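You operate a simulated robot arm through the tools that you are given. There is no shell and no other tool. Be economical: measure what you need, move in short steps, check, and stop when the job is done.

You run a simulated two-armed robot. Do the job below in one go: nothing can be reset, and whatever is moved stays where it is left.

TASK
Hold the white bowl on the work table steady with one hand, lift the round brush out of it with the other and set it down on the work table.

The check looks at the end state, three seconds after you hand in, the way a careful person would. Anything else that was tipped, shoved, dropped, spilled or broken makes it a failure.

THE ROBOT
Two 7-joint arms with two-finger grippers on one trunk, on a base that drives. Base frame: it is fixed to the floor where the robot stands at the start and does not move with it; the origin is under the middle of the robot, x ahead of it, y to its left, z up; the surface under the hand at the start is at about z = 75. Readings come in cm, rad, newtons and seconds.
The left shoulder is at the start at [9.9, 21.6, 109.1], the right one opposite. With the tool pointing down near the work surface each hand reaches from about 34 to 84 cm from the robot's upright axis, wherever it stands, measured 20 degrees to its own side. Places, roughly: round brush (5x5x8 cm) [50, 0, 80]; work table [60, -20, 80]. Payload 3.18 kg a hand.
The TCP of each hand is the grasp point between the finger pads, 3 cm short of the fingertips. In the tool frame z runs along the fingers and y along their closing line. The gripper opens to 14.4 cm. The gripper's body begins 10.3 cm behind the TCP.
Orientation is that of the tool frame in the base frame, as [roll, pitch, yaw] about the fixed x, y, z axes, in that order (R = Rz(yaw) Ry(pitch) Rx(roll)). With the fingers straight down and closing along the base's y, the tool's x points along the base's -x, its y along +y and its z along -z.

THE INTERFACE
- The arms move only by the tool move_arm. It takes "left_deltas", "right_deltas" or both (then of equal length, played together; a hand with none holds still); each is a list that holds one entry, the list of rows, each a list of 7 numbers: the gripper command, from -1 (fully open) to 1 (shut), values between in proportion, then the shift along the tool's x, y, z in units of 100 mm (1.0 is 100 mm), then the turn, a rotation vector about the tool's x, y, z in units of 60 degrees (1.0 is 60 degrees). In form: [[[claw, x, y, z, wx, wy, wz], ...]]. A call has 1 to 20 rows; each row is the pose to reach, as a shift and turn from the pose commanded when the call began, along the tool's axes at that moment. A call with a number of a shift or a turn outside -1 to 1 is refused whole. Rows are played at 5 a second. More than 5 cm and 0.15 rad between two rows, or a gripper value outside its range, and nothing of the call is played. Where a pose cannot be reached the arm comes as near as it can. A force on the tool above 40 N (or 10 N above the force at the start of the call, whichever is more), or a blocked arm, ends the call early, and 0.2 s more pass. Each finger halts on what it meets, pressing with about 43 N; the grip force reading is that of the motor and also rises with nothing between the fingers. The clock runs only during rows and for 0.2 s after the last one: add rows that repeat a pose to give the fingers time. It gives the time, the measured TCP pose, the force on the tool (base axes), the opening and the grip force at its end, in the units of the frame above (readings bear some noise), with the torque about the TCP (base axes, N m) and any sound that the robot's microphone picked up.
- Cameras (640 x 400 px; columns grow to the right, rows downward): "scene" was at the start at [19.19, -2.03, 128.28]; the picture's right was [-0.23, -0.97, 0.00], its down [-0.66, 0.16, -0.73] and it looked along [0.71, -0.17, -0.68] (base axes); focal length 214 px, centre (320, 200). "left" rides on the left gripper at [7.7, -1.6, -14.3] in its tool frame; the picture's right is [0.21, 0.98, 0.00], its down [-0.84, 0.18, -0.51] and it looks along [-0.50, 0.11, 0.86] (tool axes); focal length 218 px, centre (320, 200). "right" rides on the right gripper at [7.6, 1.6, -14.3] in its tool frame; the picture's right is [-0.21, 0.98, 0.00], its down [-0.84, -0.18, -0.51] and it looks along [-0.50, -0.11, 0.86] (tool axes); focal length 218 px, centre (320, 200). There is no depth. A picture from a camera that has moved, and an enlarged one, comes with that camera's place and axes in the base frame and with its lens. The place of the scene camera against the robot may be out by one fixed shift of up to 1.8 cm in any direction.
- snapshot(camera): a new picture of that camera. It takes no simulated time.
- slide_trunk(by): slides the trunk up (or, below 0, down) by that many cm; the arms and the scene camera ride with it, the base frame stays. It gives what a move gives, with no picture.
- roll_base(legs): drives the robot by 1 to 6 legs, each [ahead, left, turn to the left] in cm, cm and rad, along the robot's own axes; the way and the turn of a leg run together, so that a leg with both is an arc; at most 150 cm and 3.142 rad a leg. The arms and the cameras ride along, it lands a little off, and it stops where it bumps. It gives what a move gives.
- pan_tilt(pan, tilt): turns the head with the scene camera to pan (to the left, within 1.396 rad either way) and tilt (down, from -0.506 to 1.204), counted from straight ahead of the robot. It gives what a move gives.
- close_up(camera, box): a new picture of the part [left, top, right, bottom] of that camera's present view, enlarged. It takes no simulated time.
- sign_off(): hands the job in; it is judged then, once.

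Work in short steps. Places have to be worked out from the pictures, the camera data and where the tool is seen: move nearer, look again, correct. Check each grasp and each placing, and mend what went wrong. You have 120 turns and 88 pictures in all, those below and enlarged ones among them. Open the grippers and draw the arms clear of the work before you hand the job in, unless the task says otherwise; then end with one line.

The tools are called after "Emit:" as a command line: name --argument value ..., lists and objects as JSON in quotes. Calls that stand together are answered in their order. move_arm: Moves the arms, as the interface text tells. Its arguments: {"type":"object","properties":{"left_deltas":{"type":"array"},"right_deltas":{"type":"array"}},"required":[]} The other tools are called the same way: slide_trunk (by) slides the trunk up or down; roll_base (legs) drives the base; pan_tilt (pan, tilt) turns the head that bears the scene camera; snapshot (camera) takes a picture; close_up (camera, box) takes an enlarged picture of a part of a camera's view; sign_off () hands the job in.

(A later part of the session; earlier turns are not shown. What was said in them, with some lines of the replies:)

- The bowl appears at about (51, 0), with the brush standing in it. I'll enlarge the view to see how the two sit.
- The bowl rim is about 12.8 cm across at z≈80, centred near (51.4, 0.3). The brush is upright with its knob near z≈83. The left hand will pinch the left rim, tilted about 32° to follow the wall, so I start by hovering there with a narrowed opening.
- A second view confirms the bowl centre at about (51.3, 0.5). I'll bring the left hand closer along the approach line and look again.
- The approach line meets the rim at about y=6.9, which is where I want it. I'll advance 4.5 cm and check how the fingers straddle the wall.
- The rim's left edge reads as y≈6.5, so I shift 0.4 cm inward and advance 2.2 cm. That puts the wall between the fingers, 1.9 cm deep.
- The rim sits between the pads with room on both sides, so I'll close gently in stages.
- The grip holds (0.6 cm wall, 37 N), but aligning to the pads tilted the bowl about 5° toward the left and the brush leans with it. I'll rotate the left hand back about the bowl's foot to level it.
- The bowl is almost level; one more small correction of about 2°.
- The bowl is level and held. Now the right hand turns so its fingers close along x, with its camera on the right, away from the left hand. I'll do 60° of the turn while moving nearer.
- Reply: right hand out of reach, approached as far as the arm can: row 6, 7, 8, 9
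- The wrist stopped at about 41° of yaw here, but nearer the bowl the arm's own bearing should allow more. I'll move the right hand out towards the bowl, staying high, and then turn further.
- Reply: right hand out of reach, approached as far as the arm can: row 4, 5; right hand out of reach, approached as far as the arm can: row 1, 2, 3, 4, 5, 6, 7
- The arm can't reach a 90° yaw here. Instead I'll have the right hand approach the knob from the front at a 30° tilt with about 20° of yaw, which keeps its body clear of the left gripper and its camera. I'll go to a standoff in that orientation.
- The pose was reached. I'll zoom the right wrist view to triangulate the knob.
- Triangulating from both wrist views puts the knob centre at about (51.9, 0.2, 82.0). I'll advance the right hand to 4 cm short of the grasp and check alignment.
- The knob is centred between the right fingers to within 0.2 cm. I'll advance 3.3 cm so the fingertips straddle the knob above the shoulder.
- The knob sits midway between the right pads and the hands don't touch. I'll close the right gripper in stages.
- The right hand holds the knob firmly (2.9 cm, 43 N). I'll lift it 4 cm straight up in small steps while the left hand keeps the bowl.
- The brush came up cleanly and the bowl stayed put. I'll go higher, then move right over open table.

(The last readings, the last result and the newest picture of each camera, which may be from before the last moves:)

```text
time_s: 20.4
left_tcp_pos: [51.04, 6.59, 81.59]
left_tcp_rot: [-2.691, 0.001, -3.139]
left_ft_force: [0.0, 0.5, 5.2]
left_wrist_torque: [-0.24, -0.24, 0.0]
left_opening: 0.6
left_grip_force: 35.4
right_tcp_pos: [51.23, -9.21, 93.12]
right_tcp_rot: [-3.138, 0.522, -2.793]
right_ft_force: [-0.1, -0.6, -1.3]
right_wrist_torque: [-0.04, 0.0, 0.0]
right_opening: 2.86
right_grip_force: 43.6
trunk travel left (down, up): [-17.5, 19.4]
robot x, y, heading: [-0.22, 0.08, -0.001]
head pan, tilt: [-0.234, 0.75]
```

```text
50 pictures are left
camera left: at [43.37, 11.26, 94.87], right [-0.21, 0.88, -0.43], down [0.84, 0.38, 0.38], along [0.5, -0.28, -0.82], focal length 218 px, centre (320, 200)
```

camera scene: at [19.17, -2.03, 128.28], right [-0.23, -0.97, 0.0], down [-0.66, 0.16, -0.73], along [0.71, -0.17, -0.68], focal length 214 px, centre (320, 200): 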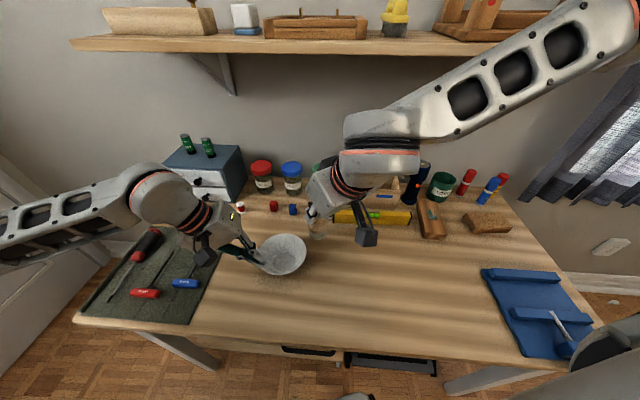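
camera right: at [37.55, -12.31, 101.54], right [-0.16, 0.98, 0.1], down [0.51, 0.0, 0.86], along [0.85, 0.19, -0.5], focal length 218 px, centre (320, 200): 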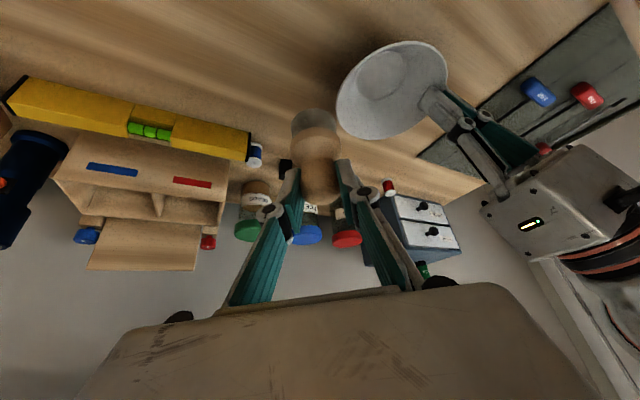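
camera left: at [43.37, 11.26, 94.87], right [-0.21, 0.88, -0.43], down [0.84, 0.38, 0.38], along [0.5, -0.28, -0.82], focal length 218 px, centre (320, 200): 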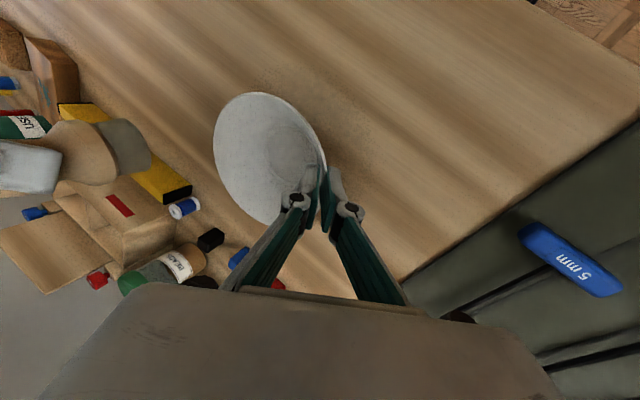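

The brush is clear and the bowl stands level. I'll carry the brush to the open table near (47, -18) and lower it part way.

Emit:
move_arm --right_deltas '[[[1, 0.2, -0.243, -0.118, 0, 0, 0], [1, 0.41, -0.487, -0.237, 0, 0, 0], [1, 0.617, -0.73, -0.355, 0, 0, 0], [1, 0.717, -0.73, -0.182, 0, 0, 0], [1, 0.817, -0.73, -0.009, 0, 0, 0], [1, 0.917, -0.73, 0.165, 0, 0, 0], [1, 0.917, -0.73, 0.165, 0, 0, 0]]]'

Emit:
close_up --camera "right" --box '[224, 60, 416, 210]'

Emit:
snapshot --camera "scene"

Emit:
snapshot --camera "left"

```text
time_s: 22.0
left_tcp_pos: [51.1, 6.54, 81.58]
left_tcp_rot: [-2.69, 0.0, -3.14]
left_ft_force: [-0.4, -0.1, 5.5]
left_wrist_torque: [-0.29, -0.21, -0.03]
left_opening: 0.62
left_grip_force: 35.4
right_tcp_pos: [48.71, -17.95, 86.95]
right_tcp_rot: [-3.138, 0.524, -2.793]
right_ft_force: [-0.7, 0.0, -0.5]
right_wrist_torque: [0.0, -0.03, 0.03]
right_opening: 2.86
right_grip_force: 42.7
right hand out of reach, approached as far as the arm can: row 3, 4, 5, 6, 7
trunk travel left (down, up): [-17.5, 19.4]
robot x, y, heading: [0.12, 0.12, -0.003]
head pan, tilt: [-0.234, 0.75]
```

```text
2.67 times, centred on (320, 135) of right
camera zoom: at [35.14, -20.99, 95.42], right [-0.16, 0.98, 0.1], down [0.51, 0.0, 0.86], along [0.85, 0.19, -0.5], focal length 582 px, centre (320, 373)
```

zoom: 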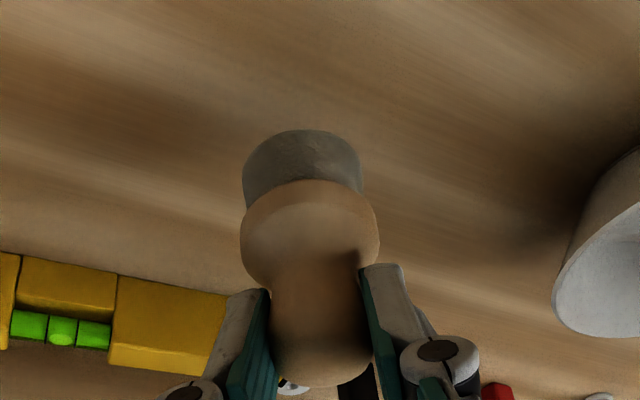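

```text
48 pictures are left
camera scene: at [19.16, -2.04, 128.29], right [-0.23, -0.97, 0.0], down [-0.66, 0.16, -0.73], along [0.71, -0.17, -0.68], focal length 214 px, centre (320, 200)
```

scene: 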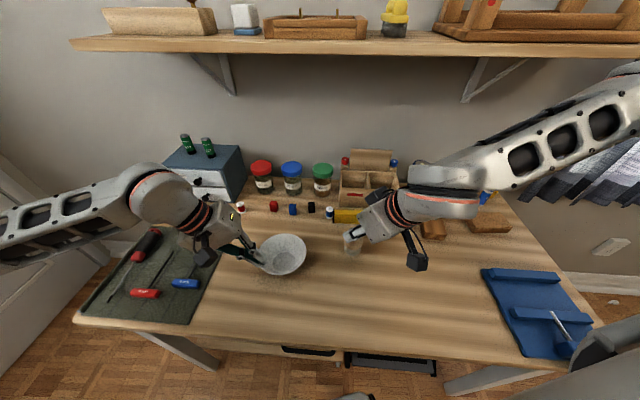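

```text
47 pictures are left
camera left: at [43.36, 11.25, 94.87], right [-0.21, 0.88, -0.43], down [0.84, 0.38, 0.38], along [0.5, -0.28, -0.82], focal length 218 px, centre (320, 200)
```

left: 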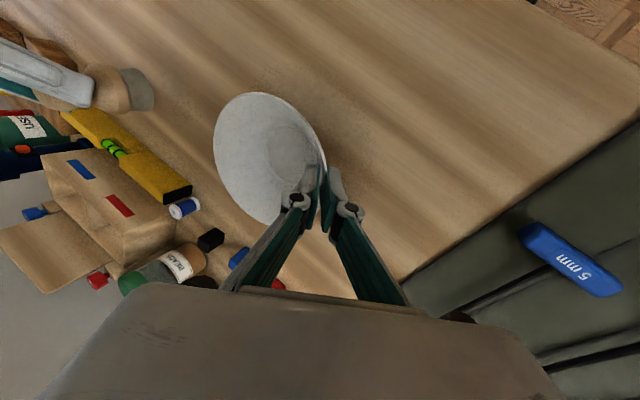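

The brush hangs nearly upright over open table, with its base at an estimated z≈79. I'll lower it 3.2 cm, moving slightly forward where the arm reaches better.

Emit:
move_arm --right_deltas '[[[1, -0.081, -0.034, 0.047, 0, 0, 0], [1, -0.031, -0.034, 0.134, 0, 0, 0], [1, 0.019, -0.034, 0.22, 0, 0, 0], [1, 0.079, -0.034, 0.324, 0, 0, 0], [1, 0.079, -0.034, 0.324, 0, 0, 0]]]'

Emit:
close_up --camera "scene" --box '[308, 205, 404, 280]'

Emit:
close_up --camera "left" --box '[0, 20, 192, 170]'

Emit:
close_up --camera "right" --box '[224, 60, 416, 210]'

```text
time_s: 23.2
left_tcp_pos: [51.03, 6.53, 81.59]
left_tcp_rot: [-2.692, -0.002, -3.141]
left_ft_force: [-0.2, -0.8, 6.1]
left_wrist_torque: [-0.31, -0.22, -0.05]
left_opening: 0.59
left_grip_force: 35.9
right_tcp_pos: [49.87, -17.93, 83.83]
right_tcp_rot: [-3.138, 0.524, -2.792]
right_ft_force: [0.7, 0.9, -1.2]
right_wrist_torque: [0.0, 0.03, -0.02]
right_opening: 2.85
right_grip_force: 43.3
trunk travel left (down, up): [-17.5, 19.4]
robot x, y, heading: [-0.19, -0.03, -0.002]
head pan, tilt: [-0.234, 0.75]
```

```text
5.33 times, centred on (356, 242) of scene
camera zoom: at [19.16, -2.04, 128.29], right [-0.23, -0.97, 0.0], down [-0.66, 0.16, -0.73], along [0.71, -0.17, -0.68], focal length 1144 px, centre (128, -27)
```

zoom: 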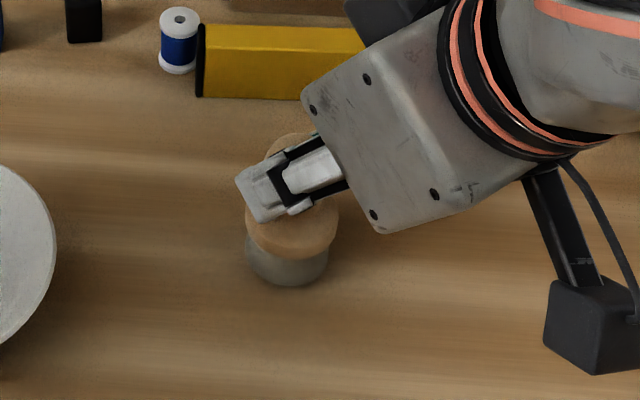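

```text
2.67 times, centred on (96, 95) of left
camera zoom: at [43.36, 11.25, 94.87], right [-0.21, 0.88, -0.43], down [0.84, 0.38, 0.38], along [0.5, -0.28, -0.82], focal length 582 px, centre (917, 480)
```

zoom: 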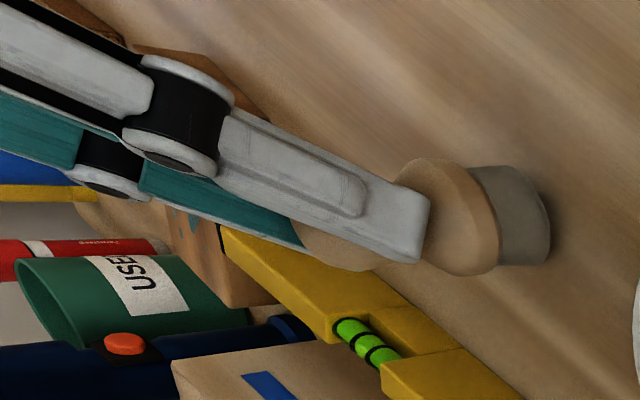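

```text
2.67 times, centred on (320, 135) of right
camera zoom: at [36.26, -20.98, 92.28], right [-0.16, 0.98, 0.1], down [0.51, -0.01, 0.86], along [0.85, 0.19, -0.5], focal length 582 px, centre (320, 373)
```

zoom: 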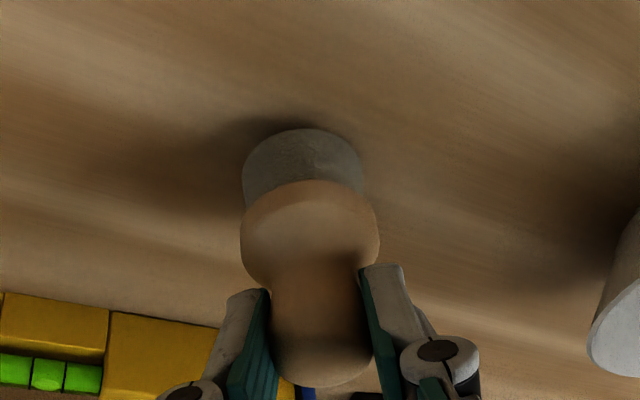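

Shadows show the base is close to the table. I'll creep down in 2 mm steps and watch the force.

Emit:
move_arm --right_deltas '[[[1, 0.01, 0, 0.0173, 0, 0, 0], [1, 0.02, 0, 0.0346, 0, 0, 0], [1, 0.03, 0, 0.052, 0, 0, 0], [1, 0.03, 0, 0.052, 0, 0, 0]]]'

```text
time_s: 24.2
left_tcp_pos: [50.94, 6.43, 81.56]
left_tcp_rot: [-2.692, 0.0, -3.14]
left_ft_force: [0.0, -0.1, 4.5]
left_wrist_torque: [-0.34, -0.26, -0.04]
left_opening: 0.62
left_grip_force: 35.3
right_tcp_pos: [49.74, -17.93, 83.26]
right_tcp_rot: [-3.138, 0.525, -2.792]
right_ft_force: [1.0, 0.8, 0.1]
right_wrist_torque: [0.02, 0.02, 0.0]
right_opening: 2.85
right_grip_force: 43.0
trunk travel left (down, up): [-17.5, 19.4]
robot x, y, heading: [0.31, 0.15, -0.004]
head pan, tilt: [-0.234, 0.75]
```

No contact yet; I'll continue down another 0.5 cm.

Emit:
move_arm --right_deltas '[[[1, 0.0075, 0, 0.013, 0, 0, 0], [1, 0.015, 0, 0.026, 0, 0, 0], [1, 0.025, 0, 0.0433, 0, 0, 0], [1, 0.025, 0, 0.0433, 0, 0, 0]]]'

Emit:
close_up --camera "left" --box '[96, 45, 192, 120]'

```text
time_s: 25.2
left_tcp_pos: [50.99, 6.49, 81.58]
left_tcp_rot: [-2.692, 0.002, -3.14]
left_ft_force: [0.2, -1.5, 2.6]
left_wrist_torque: [-0.23, -0.19, 0.01]
left_opening: 0.59
left_grip_force: 35.3
right_tcp_pos: [49.8, -17.88, 82.83]
right_tcp_rot: [-3.137, 0.526, -2.792]
right_ft_force: [-1.1, -0.5, 6.1]
right_wrist_torque: [0.03, -0.09, 0.0]
right_opening: 2.82
right_grip_force: 43.3
trunk travel left (down, up): [-17.5, 19.4]
robot x, y, heading: [-0.01, 0.03, -0.002]
head pan, tilt: [-0.234, 0.75]
```

```text
5.33 times, centred on (144, 82) of left
camera zoom: at [43.35, 11.26, 94.88], right [-0.21, 0.88, -0.43], down [0.84, 0.38, 0.38], along [0.5, -0.28, -0.82], focal length 1164 px, centre (1259, 827)
```

zoom: 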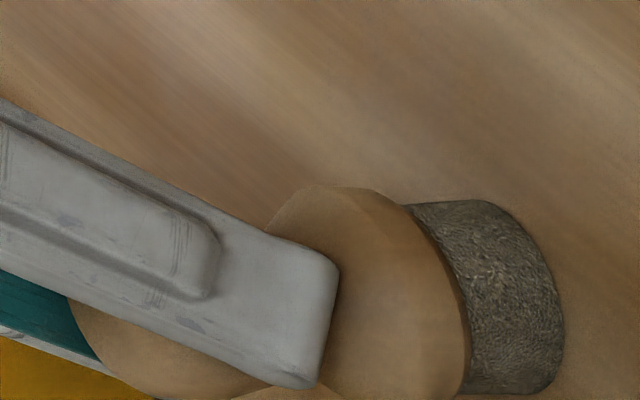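

The brush stands on the table (6 N contact). I'll open the right hand slowly.

Emit:
move_arm --right_deltas '[[[0.6, 0, 0, 0, 0, 0, 0], [0.5, 0, 0, 0, 0, 0, 0], [0.3, 0, 0, 0, 0, 0, 0], [0.1, 0, 0, 0, 0, 0, 0], [0.1, 0, 0, 0, 0, 0, 0]]]'

Emit:
close_up --camera "right" --box '[224, 60, 416, 210]'

```text
time_s: 26.4
left_tcp_pos: [51.02, 6.53, 81.57]
left_tcp_rot: [-2.691, 0.0, -3.141]
left_ft_force: [-1.0, 0.9, 5.3]
left_wrist_torque: [-0.29, -0.19, -0.03]
left_opening: 0.59
left_grip_force: 34.7
right_tcp_pos: [49.84, -18.0, 82.78]
right_tcp_rot: [-3.138, 0.524, -2.792]
right_ft_force: [0.5, -0.2, 0.0]
right_wrist_torque: [0.01, 0.05, 0.0]
right_opening: 6.47
right_grip_force: 0.1
trunk travel left (down, up): [-17.5, 19.4]
robot x, y, heading: [0.13, -0.15, -0.001]
head pan, tilt: [-0.234, 0.75]
```

```text
2.67 times, centred on (320, 135) of right
camera zoom: at [36.21, -20.99, 91.24], right [-0.16, 0.98, 0.1], down [0.51, -0.01, 0.86], along [0.85, 0.19, -0.5], focal length 582 px, centre (320, 373)
```

zoom: 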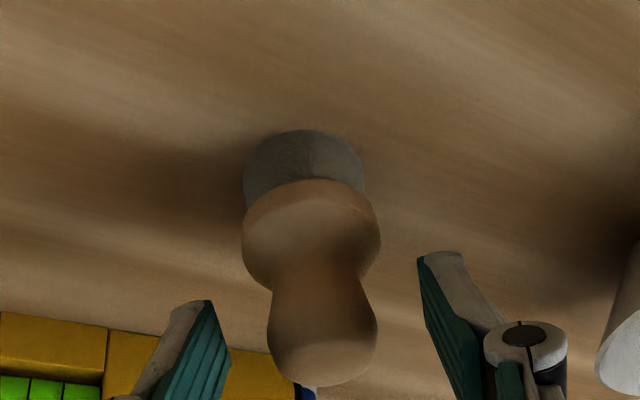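

The brush stands free. I'll withdraw the right hand up and back and slowly open the left hand on the bowl in the same move.

Emit:
move_arm --left_deltas '[[[0.88, 0, 0, 0, 0, 0, 0], [0.82, 0, 0, 0, 0, 0, 0], [0.74, 0, 0, 0, 0, 0, 0], [0.66, 0, 0, 0, 0, 0, 0], [0.6, 0, 0, 0, 0, 0, 0], [0.6, 0, 0, 0, 0, 0, 0]]]' --right_deltas '[[[0.1, 0, 0, -0.15, 0, 0, 0], [0.1, 0, 0, -0.3, 0, 0, 0], [0.1, 0, 0, -0.5, 0, 0, 0], [0.1, -0.1, 0, -0.67, 0, 0, 0], [0.1, -0.25, 0, -0.93, 0, 0, 0], [0.1, -0.25, 0, -0.93, 0, 0, 0]]]'

Emit:
snapshot --camera "scene"

Emit:
close_up --camera "left" --box '[192, 60, 384, 210]'

```text
time_s: 27.8
left_tcp_pos: [50.99, 6.5, 81.44]
left_tcp_rot: [-2.693, -0.002, -3.139]
left_ft_force: [0.2, -0.2, -0.2]
left_wrist_torque: [-0.01, 0.03, 0.03]
left_opening: 2.9
left_grip_force: 0.1
right_tcp_pos: [48.57, -18.48, 92.23]
right_tcp_rot: [-3.141, 0.521, -2.793]
right_ft_force: [-0.4, -1.1, -0.1]
right_wrist_torque: [-0.02, 0.03, -0.01]
right_opening: 6.49
right_grip_force: 0.0
right hand out of reach, approached as far as the arm can: row 2, 3, 4, 5, 6
trunk travel left (down, up): [-17.5, 19.4]
robot x, y, heading: [0.19, -0.33, -0.002]
head pan, tilt: [-0.234, 0.75]
```

```text
41 pictures are left
camera scene: at [19.24, -2.03, 128.26], right [-0.23, -0.97, 0.0], down [-0.66, 0.16, -0.73], along [0.71, -0.17, -0.68], focal length 214 px, centre (320, 200)
```

scene: 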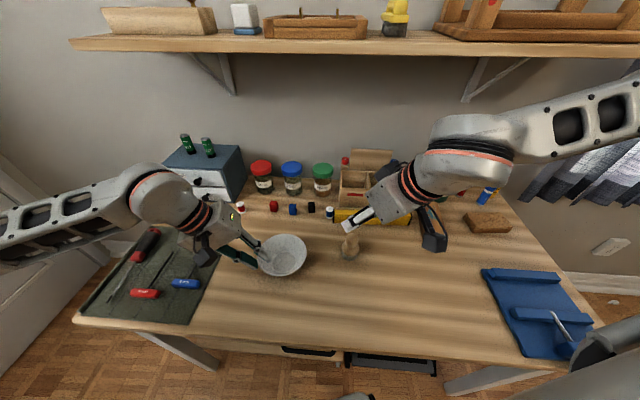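

```text
2.67 times, centred on (288, 135) of left
camera zoom: at [43.41, 11.26, 94.81], right [-0.21, 0.88, -0.43], down [0.84, 0.38, 0.38], along [0.5, -0.28, -0.82], focal length 582 px, centre (405, 373)
```

zoom: 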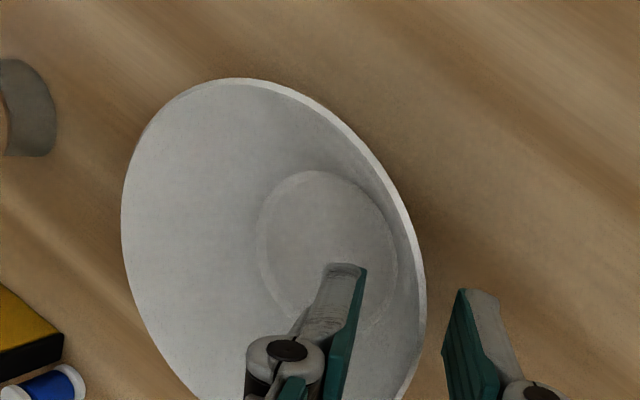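

The bowl is released and level. I'll draw the left hand straight back along its approach and take the right hand up and to the right.

Emit:
move_arm --left_deltas '[[[0.6, 0, 0, -0.1, 0, 0, 0], [0.6, 0, 0, -0.2, 0, 0, 0], [0.6, 0, 0, -0.4, 0, 0, 0], [0.6, 0, 0, -0.7, 0, 0, 0], [0.6, 0, 0, -1.0, 0, 0, 0], [0.6, 0, 0, -1.0, 0, 0, 0]]]' --right_deltas '[[[0.1, -0.1, 0, -0.17, 0, 0, 0], [0.1, -0.2, 0, -0.35, 0, 0, 0], [0.1, -0.25, -0.1, -0.45, 0, 0, 0], [0.1, -0.2, -0.3, -0.53, 0, 0, 0], [0.1, -0.152, -0.47, -0.605, 0, 0, 0], [0.1, -0.152, -0.47, -0.605, 0, 0, 0]]]'

Emit:
move_arm --left_deltas '[[[0.0, 0.1, 0.1, -0.2, 0, 0, 0], [-0.5, 0.2, 0.1, -0.4, 0, 0, 0], [-1, 0.3, 0.1, -0.6, 0, 0, 0], [-1, 0.3, 0.1, -0.6, 0, 0, 0]]]' --right_deltas '[[[0, 0.05, -0.2, -0.05, 0, 0, 0], [-0.5, 0.1, -0.4, -0.1, 0, 0, 0], [-1, 0.15, -0.6, -0.15, 0, 0, 0], [-1, 0.15, -0.6, -0.15, 0, 0, 0]]]'

Emit:
snapshot --camera "scene"

Emit:
close_up --camera "scene" --box '[235, 200, 395, 300]'

```text
time_s: 29.2
left_tcp_pos: [51.02, 10.83, 90.58]
left_tcp_rot: [-2.692, -0.002, -3.14]
left_ft_force: [0.9, 0.2, 0.4]
left_wrist_torque: [-0.03, -0.02, 0.03]
left_opening: 2.9
left_grip_force: 0.1
right_tcp_pos: [48.46, -23.71, 98.3]
right_tcp_rot: [-3.137, 0.525, -2.794]
right_ft_force: [0.9, 0.8, -0.4]
right_wrist_torque: [-0.05, -0.03, -0.02]
right_opening: 6.49
right_grip_force: 0.1
trunk travel left (down, up): [-17.5, 19.4]
robot x, y, heading: [0.47, -0.28, -0.0]
head pan, tilt: [-0.234, 0.75]
```

```text
time_s: 30.2
left_tcp_pos: [48.01, 14.48, 95.45]
left_tcp_rot: [-2.691, -0.001, -3.14]
left_ft_force: [0.3, 0.4, -0.1]
left_wrist_torque: [-0.03, 0.0, -0.03]
left_opening: 14.38
left_grip_force: 0.1
right_tcp_pos: [48.56, -29.9, 98.82]
right_tcp_rot: [-3.14, 0.524, -2.793]
right_ft_force: [0.5, -0.8, -0.5]
right_wrist_torque: [0.01, 0.0, 0.01]
right_opening: 14.44
right_grip_force: 0.1
trunk travel left (down, up): [-17.5, 19.4]
robot x, y, heading: [0.13, -0.45, 0.003]
head pan, tilt: [-0.234, 0.75]
```

```text
39 pictures are left
camera scene: at [19.24, -2.01, 128.26], right [-0.23, -0.97, 0.0], down [-0.66, 0.16, -0.73], along [0.71, -0.17, -0.68], focal length 214 px, centre (320, 200)
```

scene: 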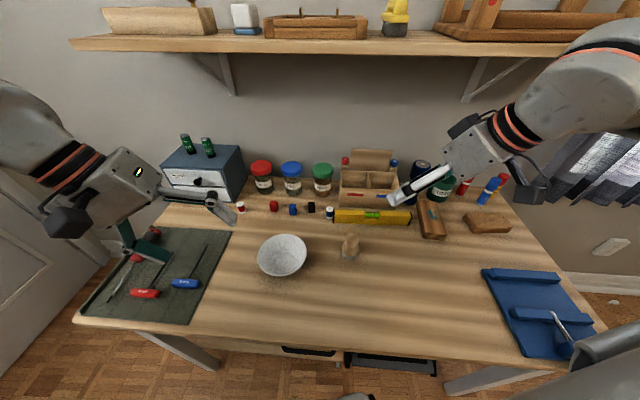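

```text
4.00 times, centred on (315, 250) of scene
camera zoom: at [19.24, -2.01, 128.26], right [-0.23, -0.97, 0.0], down [-0.66, 0.16, -0.73], along [0.71, -0.17, -0.68], focal length 858 px, centre (340, 0)
```

zoom: 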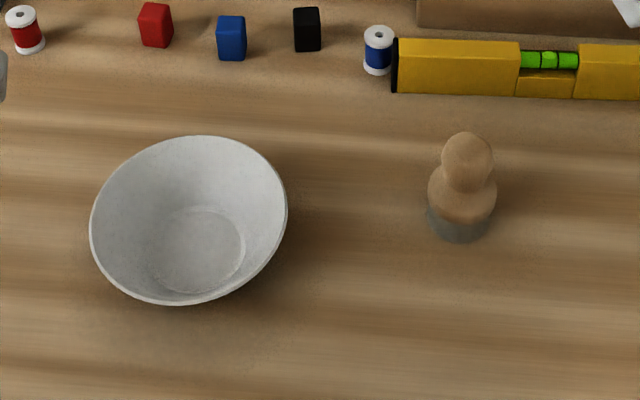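

The bowl stands flat, empty and within about a centimetre of where it started. The brush is upright on the table, both hands are open and clear, and nothing else has moved, so I'm handing in.

Emit:
sign_off

```text
The job is handed in.
```

The left hand held the bowl while the right lifted the brush out and set it upright on the work table; the bowl shifted about half a centimetre when gripped, and I saw nothing else disturbed.
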